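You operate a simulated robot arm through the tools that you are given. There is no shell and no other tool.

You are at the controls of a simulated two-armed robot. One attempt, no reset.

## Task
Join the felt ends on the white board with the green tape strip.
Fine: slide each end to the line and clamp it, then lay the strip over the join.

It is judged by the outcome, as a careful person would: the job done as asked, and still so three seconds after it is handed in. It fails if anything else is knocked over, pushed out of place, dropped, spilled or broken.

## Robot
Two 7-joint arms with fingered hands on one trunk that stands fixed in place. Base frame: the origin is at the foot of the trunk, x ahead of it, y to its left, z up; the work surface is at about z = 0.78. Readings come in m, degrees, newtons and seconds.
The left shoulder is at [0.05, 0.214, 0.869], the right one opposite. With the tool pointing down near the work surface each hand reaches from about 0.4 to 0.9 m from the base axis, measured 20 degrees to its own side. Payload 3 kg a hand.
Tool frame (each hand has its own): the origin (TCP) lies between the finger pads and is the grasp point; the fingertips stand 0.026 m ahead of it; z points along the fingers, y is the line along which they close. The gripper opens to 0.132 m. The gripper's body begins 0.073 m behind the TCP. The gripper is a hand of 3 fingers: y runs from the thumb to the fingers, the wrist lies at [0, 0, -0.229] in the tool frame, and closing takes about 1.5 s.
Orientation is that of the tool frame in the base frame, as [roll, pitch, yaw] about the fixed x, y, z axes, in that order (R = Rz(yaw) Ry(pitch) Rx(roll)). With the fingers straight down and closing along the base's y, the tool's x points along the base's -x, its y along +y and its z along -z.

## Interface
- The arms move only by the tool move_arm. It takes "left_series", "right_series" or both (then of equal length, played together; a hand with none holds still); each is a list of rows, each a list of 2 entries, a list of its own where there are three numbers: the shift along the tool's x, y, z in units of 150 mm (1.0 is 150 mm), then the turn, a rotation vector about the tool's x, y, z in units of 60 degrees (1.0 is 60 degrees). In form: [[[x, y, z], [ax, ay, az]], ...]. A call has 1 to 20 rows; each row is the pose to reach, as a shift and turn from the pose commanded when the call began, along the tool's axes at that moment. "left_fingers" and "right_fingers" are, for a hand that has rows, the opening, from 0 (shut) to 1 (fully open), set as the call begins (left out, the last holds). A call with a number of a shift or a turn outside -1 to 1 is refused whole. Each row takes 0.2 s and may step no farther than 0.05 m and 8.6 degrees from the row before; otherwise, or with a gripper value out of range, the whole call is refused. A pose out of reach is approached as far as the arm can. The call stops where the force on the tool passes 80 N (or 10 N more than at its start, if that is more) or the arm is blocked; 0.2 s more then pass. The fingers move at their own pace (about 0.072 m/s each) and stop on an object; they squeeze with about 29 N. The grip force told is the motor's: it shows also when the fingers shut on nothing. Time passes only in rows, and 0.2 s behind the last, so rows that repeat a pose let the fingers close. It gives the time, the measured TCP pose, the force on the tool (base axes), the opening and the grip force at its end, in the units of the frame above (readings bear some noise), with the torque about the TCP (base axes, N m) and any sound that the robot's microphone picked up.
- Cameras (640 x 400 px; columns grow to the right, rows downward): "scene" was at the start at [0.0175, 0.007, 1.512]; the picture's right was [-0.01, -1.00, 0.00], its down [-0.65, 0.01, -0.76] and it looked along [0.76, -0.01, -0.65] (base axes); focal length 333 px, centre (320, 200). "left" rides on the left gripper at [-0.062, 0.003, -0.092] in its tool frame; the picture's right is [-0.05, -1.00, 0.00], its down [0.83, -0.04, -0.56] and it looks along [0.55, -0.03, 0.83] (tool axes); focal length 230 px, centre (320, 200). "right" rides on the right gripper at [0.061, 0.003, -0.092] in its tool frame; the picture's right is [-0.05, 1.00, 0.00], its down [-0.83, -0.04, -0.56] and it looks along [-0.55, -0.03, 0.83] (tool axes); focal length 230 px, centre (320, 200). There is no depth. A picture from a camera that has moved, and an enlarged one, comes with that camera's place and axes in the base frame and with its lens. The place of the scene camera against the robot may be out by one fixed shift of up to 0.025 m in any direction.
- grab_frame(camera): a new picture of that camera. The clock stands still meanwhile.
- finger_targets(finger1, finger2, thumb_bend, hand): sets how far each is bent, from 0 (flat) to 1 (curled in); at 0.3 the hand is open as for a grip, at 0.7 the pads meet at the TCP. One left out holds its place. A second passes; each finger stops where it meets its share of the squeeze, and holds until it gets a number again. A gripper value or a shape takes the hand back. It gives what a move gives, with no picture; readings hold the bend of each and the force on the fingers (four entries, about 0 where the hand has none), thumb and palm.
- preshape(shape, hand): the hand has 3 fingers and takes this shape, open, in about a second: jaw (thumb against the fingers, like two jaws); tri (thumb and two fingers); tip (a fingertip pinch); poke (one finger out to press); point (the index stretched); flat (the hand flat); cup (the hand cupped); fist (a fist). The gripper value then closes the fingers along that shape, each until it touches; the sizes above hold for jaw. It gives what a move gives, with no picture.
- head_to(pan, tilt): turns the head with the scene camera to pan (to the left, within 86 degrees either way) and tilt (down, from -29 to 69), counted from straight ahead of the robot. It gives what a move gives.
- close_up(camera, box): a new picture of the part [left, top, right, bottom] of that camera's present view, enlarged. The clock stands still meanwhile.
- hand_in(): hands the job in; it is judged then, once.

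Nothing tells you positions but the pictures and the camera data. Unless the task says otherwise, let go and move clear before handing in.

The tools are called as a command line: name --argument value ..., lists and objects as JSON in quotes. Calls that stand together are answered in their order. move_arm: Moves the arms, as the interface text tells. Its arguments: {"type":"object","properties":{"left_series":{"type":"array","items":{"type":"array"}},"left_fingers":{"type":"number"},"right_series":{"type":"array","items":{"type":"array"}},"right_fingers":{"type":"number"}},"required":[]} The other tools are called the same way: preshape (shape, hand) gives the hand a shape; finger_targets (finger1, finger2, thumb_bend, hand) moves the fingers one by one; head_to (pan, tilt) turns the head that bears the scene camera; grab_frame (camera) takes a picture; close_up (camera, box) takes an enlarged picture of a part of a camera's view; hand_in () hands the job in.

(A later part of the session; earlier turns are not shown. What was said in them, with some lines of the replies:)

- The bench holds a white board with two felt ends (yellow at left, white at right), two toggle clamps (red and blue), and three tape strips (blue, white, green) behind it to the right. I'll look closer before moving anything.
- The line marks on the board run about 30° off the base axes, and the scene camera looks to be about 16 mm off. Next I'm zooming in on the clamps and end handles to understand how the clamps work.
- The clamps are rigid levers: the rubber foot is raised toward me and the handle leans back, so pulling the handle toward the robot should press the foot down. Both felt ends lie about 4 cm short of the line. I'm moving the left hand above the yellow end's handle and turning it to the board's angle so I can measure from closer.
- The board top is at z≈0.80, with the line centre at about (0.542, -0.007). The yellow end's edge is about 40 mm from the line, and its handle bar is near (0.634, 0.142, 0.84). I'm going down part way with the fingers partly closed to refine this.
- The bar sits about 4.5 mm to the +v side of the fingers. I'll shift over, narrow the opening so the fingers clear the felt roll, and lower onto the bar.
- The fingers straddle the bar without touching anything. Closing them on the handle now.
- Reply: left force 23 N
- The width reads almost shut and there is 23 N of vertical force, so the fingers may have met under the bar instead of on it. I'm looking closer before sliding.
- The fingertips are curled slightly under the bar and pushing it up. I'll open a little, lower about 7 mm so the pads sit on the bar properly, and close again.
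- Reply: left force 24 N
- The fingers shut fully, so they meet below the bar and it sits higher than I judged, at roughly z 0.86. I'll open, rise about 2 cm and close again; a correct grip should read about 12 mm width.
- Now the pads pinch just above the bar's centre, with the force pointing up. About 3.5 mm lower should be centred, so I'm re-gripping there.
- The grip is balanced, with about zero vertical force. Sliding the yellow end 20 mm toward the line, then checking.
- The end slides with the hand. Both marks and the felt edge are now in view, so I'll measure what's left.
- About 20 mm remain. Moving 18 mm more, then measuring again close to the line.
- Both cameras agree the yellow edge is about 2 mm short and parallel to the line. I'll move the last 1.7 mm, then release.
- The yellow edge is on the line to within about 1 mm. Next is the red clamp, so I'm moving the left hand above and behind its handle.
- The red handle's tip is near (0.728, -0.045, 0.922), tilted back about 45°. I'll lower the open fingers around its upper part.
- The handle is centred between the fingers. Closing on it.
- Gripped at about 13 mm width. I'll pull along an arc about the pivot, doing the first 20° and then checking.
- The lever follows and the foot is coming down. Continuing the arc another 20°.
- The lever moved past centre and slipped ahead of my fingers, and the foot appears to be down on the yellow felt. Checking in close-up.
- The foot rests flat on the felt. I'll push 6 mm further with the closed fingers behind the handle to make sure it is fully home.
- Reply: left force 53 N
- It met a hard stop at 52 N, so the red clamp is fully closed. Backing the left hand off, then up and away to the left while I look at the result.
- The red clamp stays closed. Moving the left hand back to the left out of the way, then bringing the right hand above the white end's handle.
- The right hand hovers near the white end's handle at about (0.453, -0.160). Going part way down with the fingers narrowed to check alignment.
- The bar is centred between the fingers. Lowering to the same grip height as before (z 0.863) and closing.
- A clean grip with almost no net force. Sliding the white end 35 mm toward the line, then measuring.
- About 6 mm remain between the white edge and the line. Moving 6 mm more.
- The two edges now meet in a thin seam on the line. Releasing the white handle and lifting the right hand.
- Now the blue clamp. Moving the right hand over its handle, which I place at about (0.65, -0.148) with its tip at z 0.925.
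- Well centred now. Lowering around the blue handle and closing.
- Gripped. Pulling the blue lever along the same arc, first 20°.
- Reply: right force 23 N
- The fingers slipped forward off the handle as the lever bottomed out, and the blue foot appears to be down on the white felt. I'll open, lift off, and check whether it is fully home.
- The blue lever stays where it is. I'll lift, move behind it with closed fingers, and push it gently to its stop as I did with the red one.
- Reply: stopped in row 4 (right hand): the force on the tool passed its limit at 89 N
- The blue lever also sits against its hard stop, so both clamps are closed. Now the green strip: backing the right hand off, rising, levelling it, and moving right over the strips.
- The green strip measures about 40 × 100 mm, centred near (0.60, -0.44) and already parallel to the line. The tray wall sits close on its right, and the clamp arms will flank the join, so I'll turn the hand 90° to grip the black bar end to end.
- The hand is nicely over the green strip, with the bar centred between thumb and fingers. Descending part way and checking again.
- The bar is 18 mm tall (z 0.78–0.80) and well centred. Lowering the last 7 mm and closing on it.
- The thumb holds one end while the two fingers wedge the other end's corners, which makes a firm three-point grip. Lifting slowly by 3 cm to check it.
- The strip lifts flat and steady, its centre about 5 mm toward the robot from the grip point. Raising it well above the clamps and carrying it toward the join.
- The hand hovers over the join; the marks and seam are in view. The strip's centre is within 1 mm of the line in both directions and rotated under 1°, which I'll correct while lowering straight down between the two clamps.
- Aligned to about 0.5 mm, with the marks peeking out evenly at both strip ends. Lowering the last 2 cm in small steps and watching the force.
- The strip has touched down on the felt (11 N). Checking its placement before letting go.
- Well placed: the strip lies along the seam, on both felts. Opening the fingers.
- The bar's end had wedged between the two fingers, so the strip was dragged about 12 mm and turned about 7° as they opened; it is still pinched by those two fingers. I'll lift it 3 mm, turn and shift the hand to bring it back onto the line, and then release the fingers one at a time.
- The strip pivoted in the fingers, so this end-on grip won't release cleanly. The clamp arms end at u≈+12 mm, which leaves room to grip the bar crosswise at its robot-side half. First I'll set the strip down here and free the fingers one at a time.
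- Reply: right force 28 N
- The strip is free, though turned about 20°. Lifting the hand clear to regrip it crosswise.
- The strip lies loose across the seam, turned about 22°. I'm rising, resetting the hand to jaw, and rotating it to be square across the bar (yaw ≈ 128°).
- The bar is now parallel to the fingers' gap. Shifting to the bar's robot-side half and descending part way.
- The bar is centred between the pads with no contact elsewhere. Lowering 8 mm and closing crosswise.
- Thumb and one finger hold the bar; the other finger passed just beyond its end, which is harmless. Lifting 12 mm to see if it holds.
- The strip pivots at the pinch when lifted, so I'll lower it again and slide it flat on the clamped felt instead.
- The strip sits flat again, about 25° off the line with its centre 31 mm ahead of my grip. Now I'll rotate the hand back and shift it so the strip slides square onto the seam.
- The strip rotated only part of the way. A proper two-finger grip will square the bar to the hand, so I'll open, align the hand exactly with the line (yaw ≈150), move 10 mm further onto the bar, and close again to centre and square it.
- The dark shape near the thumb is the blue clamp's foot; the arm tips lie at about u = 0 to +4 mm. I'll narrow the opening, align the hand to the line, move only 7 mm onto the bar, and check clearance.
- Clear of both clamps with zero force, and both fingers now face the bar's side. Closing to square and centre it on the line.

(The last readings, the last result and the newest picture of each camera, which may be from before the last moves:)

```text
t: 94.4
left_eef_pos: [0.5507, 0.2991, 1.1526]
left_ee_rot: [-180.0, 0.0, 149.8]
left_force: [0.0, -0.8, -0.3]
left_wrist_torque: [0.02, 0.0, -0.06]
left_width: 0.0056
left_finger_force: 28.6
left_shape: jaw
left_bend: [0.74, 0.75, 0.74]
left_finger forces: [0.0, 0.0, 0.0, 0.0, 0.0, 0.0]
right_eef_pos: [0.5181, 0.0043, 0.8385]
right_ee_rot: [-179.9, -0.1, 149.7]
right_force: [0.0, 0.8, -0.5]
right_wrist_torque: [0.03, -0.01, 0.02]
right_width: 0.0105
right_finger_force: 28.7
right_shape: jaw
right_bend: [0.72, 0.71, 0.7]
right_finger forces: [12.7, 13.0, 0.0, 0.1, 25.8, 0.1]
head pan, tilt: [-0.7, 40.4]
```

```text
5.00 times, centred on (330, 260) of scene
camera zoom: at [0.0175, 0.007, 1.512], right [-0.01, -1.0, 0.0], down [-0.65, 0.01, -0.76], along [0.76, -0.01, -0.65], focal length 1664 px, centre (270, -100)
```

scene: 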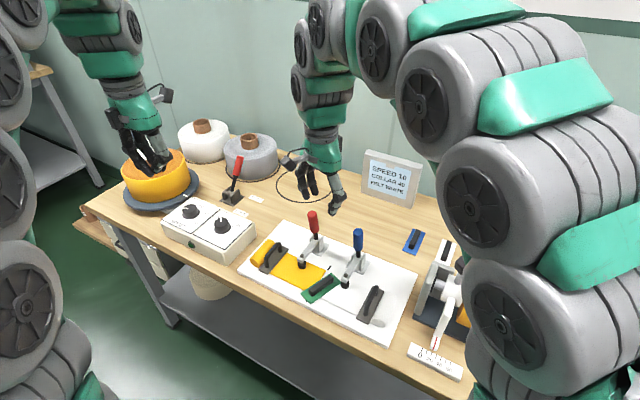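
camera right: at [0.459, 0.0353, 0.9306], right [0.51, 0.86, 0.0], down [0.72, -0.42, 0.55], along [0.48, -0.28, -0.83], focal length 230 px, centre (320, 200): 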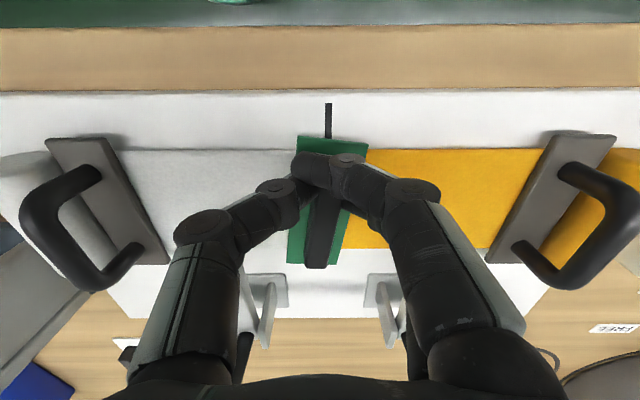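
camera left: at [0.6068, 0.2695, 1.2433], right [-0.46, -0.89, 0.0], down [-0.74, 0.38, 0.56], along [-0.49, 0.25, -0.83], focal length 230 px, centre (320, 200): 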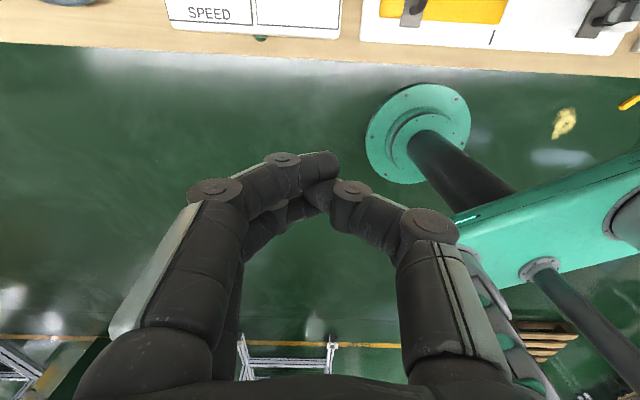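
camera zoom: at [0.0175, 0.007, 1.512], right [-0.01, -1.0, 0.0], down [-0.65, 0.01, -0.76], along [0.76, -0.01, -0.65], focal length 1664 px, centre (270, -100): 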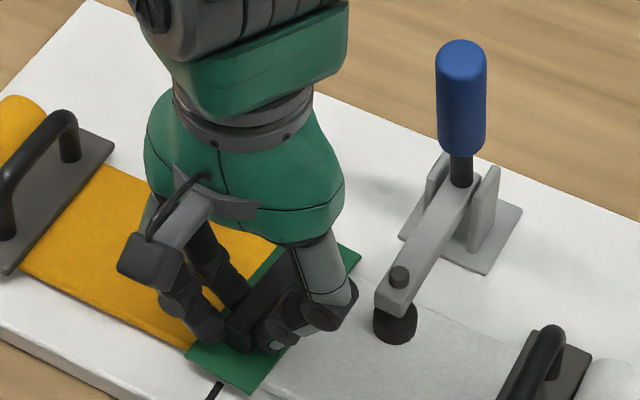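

Now it's a firm three-point grip, with the strip's centre about 4 mm to the right of the line and 5° off. Rotating 5° and shifting to finish the alignment.

move_arm --right_series '[[[0, 0, -0.007], [0, 0, 0]], [[0.001, 0.003, -0.007], [0, 0, -0.03]], [[0.002, 0.006, -0.007], [0, 0, -0.06]], [[0.003, 0.009, -0.007], [0, 0, -0.087]], [[0.003, 0.009, -0.007], [0, 0, -0.087]]]'

grab_frame --camera "right"

close_up --camera "right" --box '[230, 90, 420, 270]'

close_up --camera "scene" --box '[290, 220, 370, 300]'

```text
t: 95.6
left_eef_pos: [0.5524, 0.3, 1.1514]
left_ee_rot: [179.9, 0.0, 149.9]
left_force: [0.4, 1.1, 0.2]
left_wrist_torque: [-0.03, 0.03, 0.02]
left_width: 0.0056
left_finger_force: 29.6
left_shape: jaw
left_bend: [0.74, 0.75, 0.74]
left_finger forces: [0.1, 0.0, 0.0, 0.0, 0.0, 0.1]
right_eef_pos: [0.5192, 0.0048, 0.838]
right_ee_rot: [-180.0, -0.2, 154.9]
right_force: [0.0, -0.4, -1.6]
right_wrist_torque: [0.01, 0.02, -0.02]
right_width: 0.0107
right_finger_force: 29.0
right_shape: jaw
right_bend: [0.72, 0.71, 0.7]
right_finger forces: [12.9, 13.0, 0.0, 0.0, 25.8, 0.0]
head pan, tilt: [-0.7, 40.4]
```

```text
taken
camera right: at [0.4649, 0.0341, 0.9312], right [0.47, 0.88, 0.0], down [0.74, -0.39, 0.55], along [0.49, -0.26, -0.83], focal length 230 px, centre (320, 200)
```

right: 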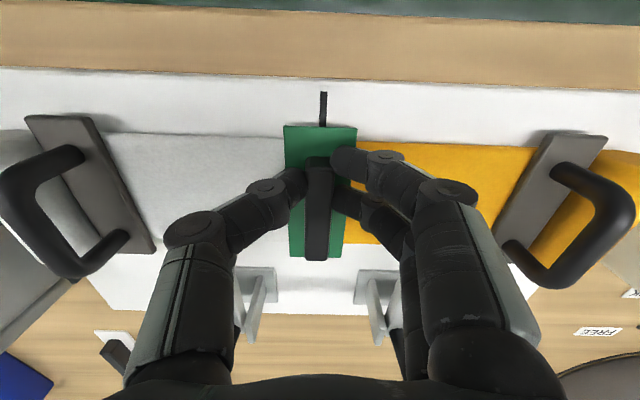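

```text
2.22 times, centred on (325, 180) of right
camera zoom: at [0.4649, 0.0341, 0.9312], right [0.47, 0.88, 0.0], down [0.74, -0.39, 0.55], along [0.49, -0.26, -0.83], focal length 511 px, centre (309, 244)
```

zoom: 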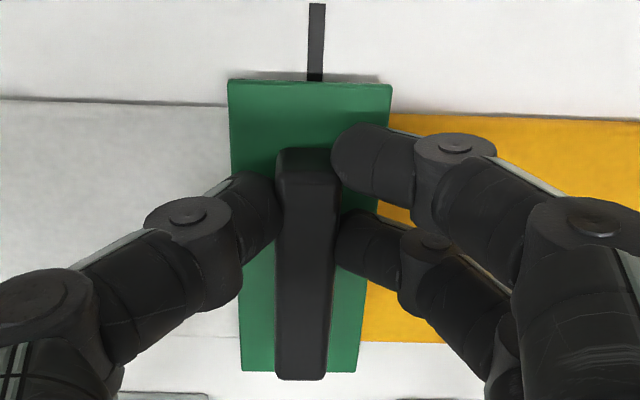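

```text
5.00 times, centred on (330, 260) of scene
camera zoom: at [0.0175, 0.007, 1.512], right [-0.01, -1.0, 0.0], down [-0.65, 0.01, -0.76], along [0.76, -0.01, -0.65], focal length 1664 px, centre (270, -100)
```

zoom: 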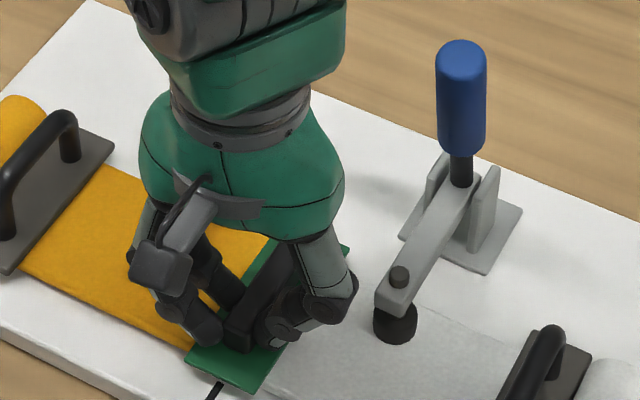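

The strip is now parallel to the line and about 1 mm off centre. One last millimetre of correction, set it down, and release sideways.

move_arm --right_series '[[[0.005, 0.004, 0], [0, 0, 0]], [[0.008, 0.008, 0], [0, 0, 0]], [[0.008, 0.008, 0.007], [0, 0, 0]], [[0.008, 0.008, 0.014], [0, 0, 0]], [[0.008, 0.008, 0.014], [0, 0, 0]]]'

close_up --camera "right" --box '[230, 90, 420, 270]'

```text
t: 96.8
left_eef_pos: [0.5524, 0.2992, 1.1523]
left_ee_rot: [-180.0, 0.1, 149.8]
left_force: [0.1, -0.1, 0.3]
left_wrist_torque: [-0.03, -0.01, 0.0]
left_width: 0.0054
left_finger_force: 29.0
left_shape: jaw
left_bend: [0.74, 0.75, 0.74]
left_finger forces: [0.0, 0.0, 0.0, 0.1, 0.0, 0.0]
right_eef_pos: [0.5188, 0.0077, 0.8365]
right_ee_rot: [-180.0, -0.2, 154.9]
right_force: [-1.5, -1.3, 9.8]
right_wrist_torque: [0.0, -0.01, -0.04]
right_width: 0.0106
right_finger_force: 28.4
right_shape: jaw
right_bend: [0.72, 0.71, 0.7]
right_finger forces: [13.8, 14.3, 0.1, 0.1, 29.2, 0.1]
head pan, tilt: [-0.7, 40.4]
```

```text
2.22 times, centred on (325, 180) of right
camera zoom: at [0.4648, 0.0361, 0.9295], right [0.47, 0.88, 0.0], down [0.74, -0.39, 0.55], along [0.49, -0.26, -0.83], focal length 511 px, centre (309, 244)
```

zoom: 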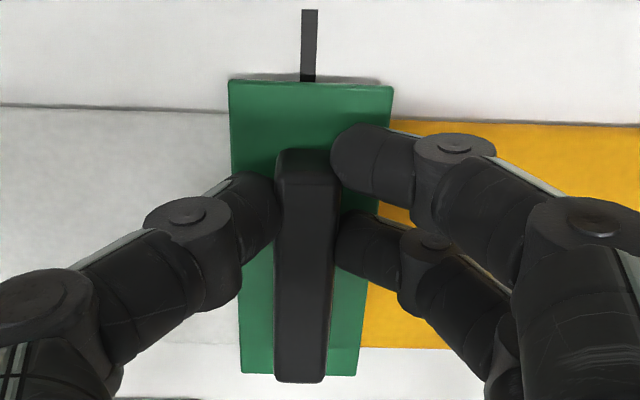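

move_arm --right_series '[[[0, 0, 0], [0, 0, 0]], [[0, 0, 0], [0, 0, 0]], [[0, 0, 0], [0, 0, 0]], [[0, 0, 0], [0, 0, 0]]]' --right_fingers 0.27

close_up --camera "right" --box '[230, 90, 420, 270]'

close_up --camera "scene" --box '[290, 220, 370, 300]'

```text
t: 97.8
left_eef_pos: [0.5517, 0.2994, 1.1516]
left_ee_rot: [180.0, 0.0, 149.7]
left_force: [-0.5, -0.2, 0.6]
left_wrist_torque: [-0.02, 0.05, 0.01]
left_width: 0.0057
left_finger_force: 29.1
left_shape: jaw
left_bend: [0.74, 0.75, 0.74]
left_finger forces: [0.1, 0.0, 0.0, 0.0, 0.1, 0.0]
right_eef_pos: [0.5182, 0.0065, 0.8359]
right_ee_rot: [-180.0, -0.2, 154.9]
right_force: [0.4, -1.6, 0.5]
right_wrist_torque: [0.02, 0.02, 0.04]
right_width: 0.0354
right_finger_force: 0.0
right_shape: jaw
right_bend: [0.73, 0.73, 0.7]
right_finger forces: [0.1, 0.0, 0.0, 0.1, 0.0, 0.0]
head pan, tilt: [-0.7, 40.4]
```

```text
2.22 times, centred on (325, 180) of right
camera zoom: at [0.4648, 0.0361, 0.9293], right [0.47, 0.88, 0.0], down [0.74, -0.39, 0.55], along [0.49, -0.26, -0.83], focal length 511 px, centre (309, 244)
```

zoom: 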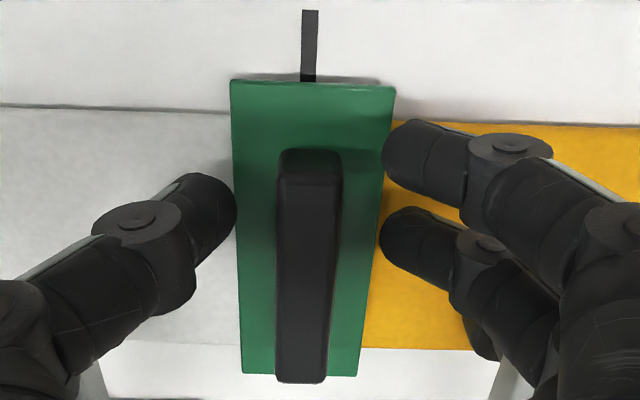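

```text
5.00 times, centred on (330, 260) of scene
camera zoom: at [0.0174, 0.007, 1.512], right [-0.01, -1.0, 0.0], down [-0.65, 0.01, -0.76], along [0.76, -0.01, -0.65], focal length 1664 px, centre (270, -100)
```

zoom: 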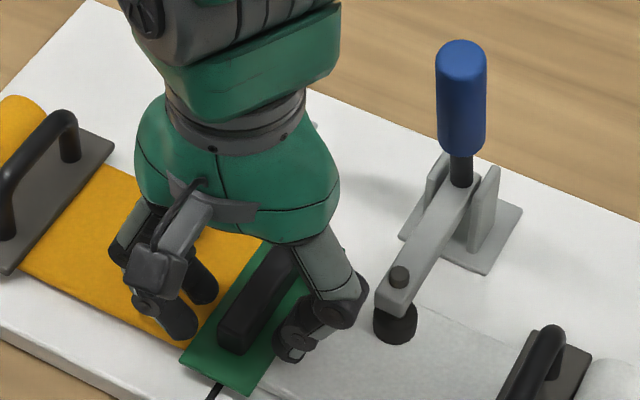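

A clean release; the strip didn't move. Lifting the hand straight up.

move_arm --right_series '[[[0, 0, -0.06], [0, 0, 0]], [[0, 0, -0.18], [0, 0, 0]], [[0, 0, -0.4], [0, 0, 0]], [[0, 0, -0.65], [0, 0, 0]], [[0, 0, -0.9], [0, 0, 0]], [[0, 0, -1.0], [0, 0, 0]]]'

grab_frame --camera "right"

close_up --camera "right" --box '[220, 20, 420, 200]'

close_up --camera "scene" --box '[260, 210, 400, 310]'

```text
t: 99.2
left_eef_pos: [0.552, 0.298, 1.1532]
left_ee_rot: [-180.0, 0.0, 149.8]
left_force: [-0.2, -0.4, -0.6]
left_wrist_torque: [0.02, -0.02, 0.01]
left_width: 0.0057
left_finger_force: 28.9
left_shape: jaw
left_bend: [0.74, 0.75, 0.74]
left_finger forces: [0.0, 0.0, 0.0, 0.0, 0.0, 0.1]
right_eef_pos: [0.5186, 0.0082, 0.9868]
right_ee_rot: [-179.9, -0.3, 155.0]
right_force: [-0.3, 0.8, -1.0]
right_wrist_torque: [-0.05, 0.01, 0.0]
right_width: 0.0355
right_finger_force: 0.1
right_shape: jaw
right_bend: [0.73, 0.73, 0.7]
right_finger forces: [0.0, 0.0, 0.0, 0.0, 0.1, 0.0]
head pan, tilt: [-0.7, 40.4]
```

```text
taken
camera right: at [0.465, 0.0368, 1.0804], right [0.47, 0.88, 0.0], down [0.74, -0.39, 0.55], along [0.49, -0.26, -0.83], focal length 230 px, centre (320, 200)
```

right: 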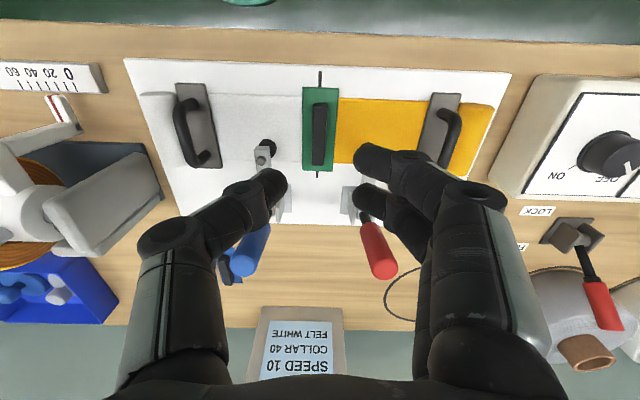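

```text
2.22 times, centred on (320, 110) of right
camera zoom: at [0.465, 0.0368, 1.0804], right [0.47, 0.88, 0.0], down [0.74, -0.39, 0.55], along [0.49, -0.26, -0.83], focal length 511 px, centre (320, 400)
```

zoom: 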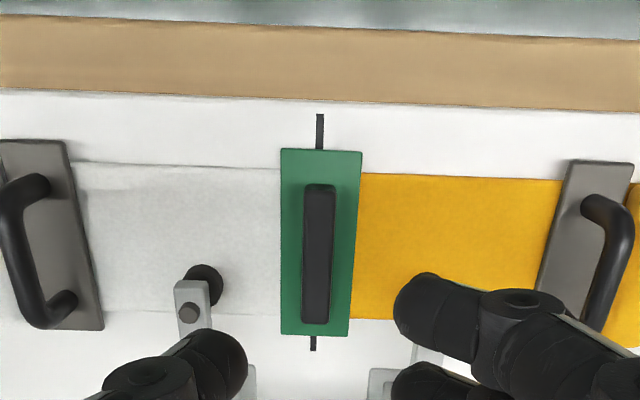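

```text
4.00 times, centred on (330, 260) of scene
camera zoom: at [0.0174, 0.007, 1.512], right [-0.01, -1.0, 0.0], down [-0.65, 0.01, -0.76], along [0.76, -0.01, -0.65], focal length 1332 px, centre (280, -40)
```

zoom: 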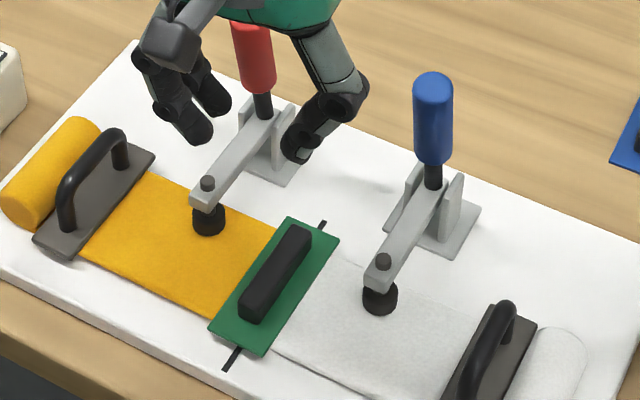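

The strip lies squarely over the join with both line marks showing centred at its ends. Moving the right hand up and away to its own side.

move_arm --right_series '[[[0, 0, -0.2], [0, 0, 0]], [[0, 0, -0.4], [0, 0, 0]], [[0, 0, -0.6], [0, 0, 0]], [[0, 0, -0.7], [0, 0, 0]]]'

move_arm --right_series '[[[-0.1, -0.2, 0], [0, 0, 0]], [[-0.21, -0.4, 0], [0, 0, 0]], [[-0.32, -0.6, 0], [0, 0, 0]], [[-0.42, -0.8, 0], [0, 0, 0]], [[-0.53, -0.99, 0], [0, 0, 0]]]'

move_arm --right_series '[[[-0.1, -0.2, -0.1], [0, 0, 0]], [[-0.21, -0.4, -0.2], [0, 0, 0]], [[-0.32, -0.6, -0.3], [0, 0, 0]], [[-0.42, -0.8, -0.35], [0, 0, 0]], [[-0.53, -0.99, -0.35], [0, 0, 0]], [[-0.53, -0.99, -0.35], [0, 0, 0]]]' --left_series '[[[0, 0, 0], [0, 0, 0]], [[0, 0, 0], [0, 0, 0]], [[0, 0, 0], [0, 0, 0]], [[0, 0, 0], [0, 0, 0]], [[0, 0, 0], [0, 0, 0]], [[0, 0, 0], [0, 0, 0]]]' --left_fingers 0.5

grab_frame --camera "scene"

close_up --camera "scene" --box '[230, 200, 430, 330]'

close_up --camera "scene" --box '[300, 240, 350, 290]'

```text
t: 100.2
left_eef_pos: [0.5512, 0.2993, 1.1516]
left_ee_rot: [-179.9, 0.0, 149.8]
left_force: [0.4, -0.1, -0.1]
left_wrist_torque: [0.02, 0.0, 0.01]
left_width: 0.0056
left_finger_force: 28.9
left_shape: jaw
left_bend: [0.74, 0.75, 0.74]
left_finger forces: [0.0, 0.0, 0.0, 0.0, 0.0, 0.0]
right_eef_pos: [0.5209, 0.0083, 1.0924]
right_ee_rot: [-179.9, -0.2, 154.9]
right_force: [0.6, -0.3, -0.3]
right_wrist_torque: [-0.01, 0.0, 0.0]
right_width: 0.0354
right_finger_force: 0.1
right_shape: jaw
right_bend: [0.73, 0.73, 0.7]
right_finger forces: [0.1, 0.0, 0.0, 0.0, 0.0, 0.0]
head pan, tilt: [-0.7, 40.4]
```

```text
t: 101.4
left_eef_pos: [0.5527, 0.2988, 1.1514]
left_ee_rot: [180.0, 0.0, 149.8]
left_force: [0.1, -0.5, 0.3]
left_wrist_torque: [-0.01, 0.04, 0.02]
left_width: 0.0056
left_finger_force: 29.3
left_shape: jaw
left_bend: [0.74, 0.75, 0.74]
left_finger forces: [0.0, 0.0, 0.0, 0.0, 0.0, 0.0]
right_eef_pos: [0.5279, -0.1602, 1.0888]
right_ee_rot: [-179.9, -0.2, 154.9]
right_force: [0.0, -0.7, 1.0]
right_wrist_torque: [-0.01, 0.02, -0.01]
right_width: 0.0354
right_finger_force: 0.1
right_shape: jaw
right_bend: [0.73, 0.73, 0.7]
right_finger forces: [0.1, 0.1, 0.0, 0.0, 0.0, 0.0]
head pan, tilt: [-0.7, 40.4]
```

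```text
t: 102.8
left_eef_pos: [0.5523, 0.299, 1.1526]
left_ee_rot: [180.0, 0.0, 149.8]
left_force: [0.4, -0.3, -0.9]
left_wrist_torque: [-0.01, 0.03, 0.04]
left_width: 0.0655
left_finger_force: 0.0
left_shape: jaw
left_bend: [0.73, 0.73, 0.7]
left_finger forces: [0.0, 0.0, 0.0, 0.0, 0.0, 0.0]
right_eef_pos: [0.538, -0.3293, 1.1428]
right_ee_rot: [-179.9, -0.2, 154.8]
right_force: [0.2, -0.1, -0.2]
right_wrist_torque: [0.04, 0.01, 0.02]
right_width: 0.0356
right_finger_force: 0.1
right_shape: jaw
right_bend: [0.73, 0.73, 0.7]
right_finger forces: [0.1, 0.0, 0.1, 0.0, 0.1, 0.0]
head pan, tilt: [-0.7, 40.4]
```

```text
taken
```

scene: 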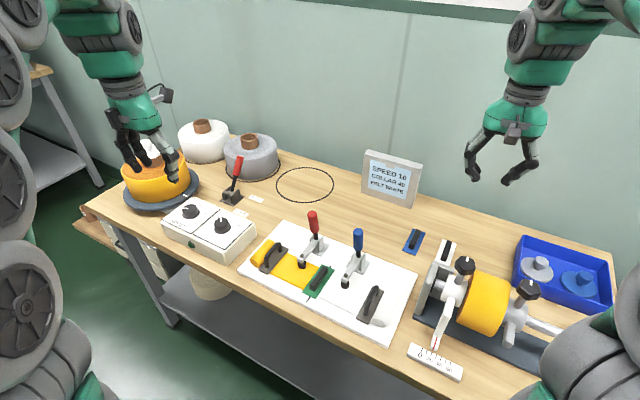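

```text
3.08 times, centred on (330, 265) of scene
camera zoom: at [0.0174, 0.007, 1.512], right [-0.01, -1.0, 0.0], down [-0.65, 0.01, -0.76], along [0.76, -0.01, -0.65], focal length 1024 px, centre (289, 0)
```

zoom: 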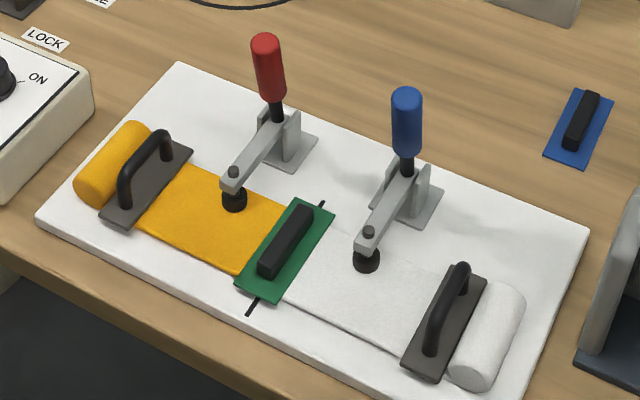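

```text
8.00 times, centred on (325, 265) of scene
camera zoom: at [0.0174, 0.007, 1.512], right [-0.01, -1.0, 0.0], down [-0.65, 0.01, -0.76], along [0.76, -0.01, -0.65], focal length 2663 px, centre (280, -320)
```

zoom: 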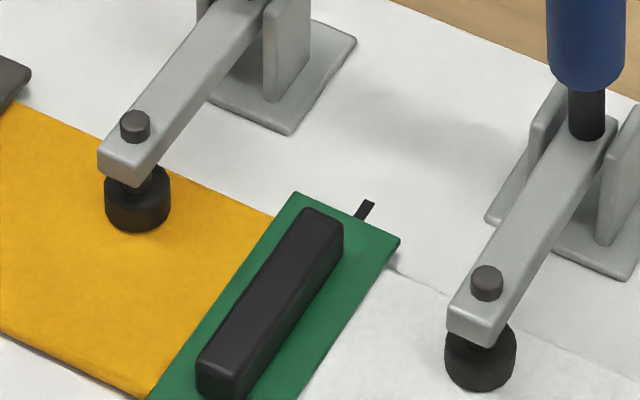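

Both felt ends are at the line with their clamps closed, and the green strip lies squarely over the join. The other strips, tray and fixtures are where they were, and both hands are open and clear, so I'm handing in.

hand_in

```text
The job is handed in.
```

The felt ends are joined on the white board, and the job is handed in. I don't have the judge's result.

- **Ends:** the yellow and white felt edges meet at the line, within about 1–2 mm by the camera views.
- **Clamps:** the red and blue levers were both pushed to their hard stops, with their feet down on the felt.
- **Strip:** the green strip lies along the seam on both felts, with both line marks showing centred at its ends.

The first placement of the strip went wrong. My end-on grip wedged its black bar between two fingers, so it dragged and turned as I let go. I regripped the bar crosswise, slid the strip back onto the line over the clamped felt, and released it cleanly.

I saw nothing else knocked or moved in the last pictures. The left hand still hid part of the yellow roll on its turntable, and the white strip was partly out of view behind the spindle fixture. Both hands were open and clear at the end.
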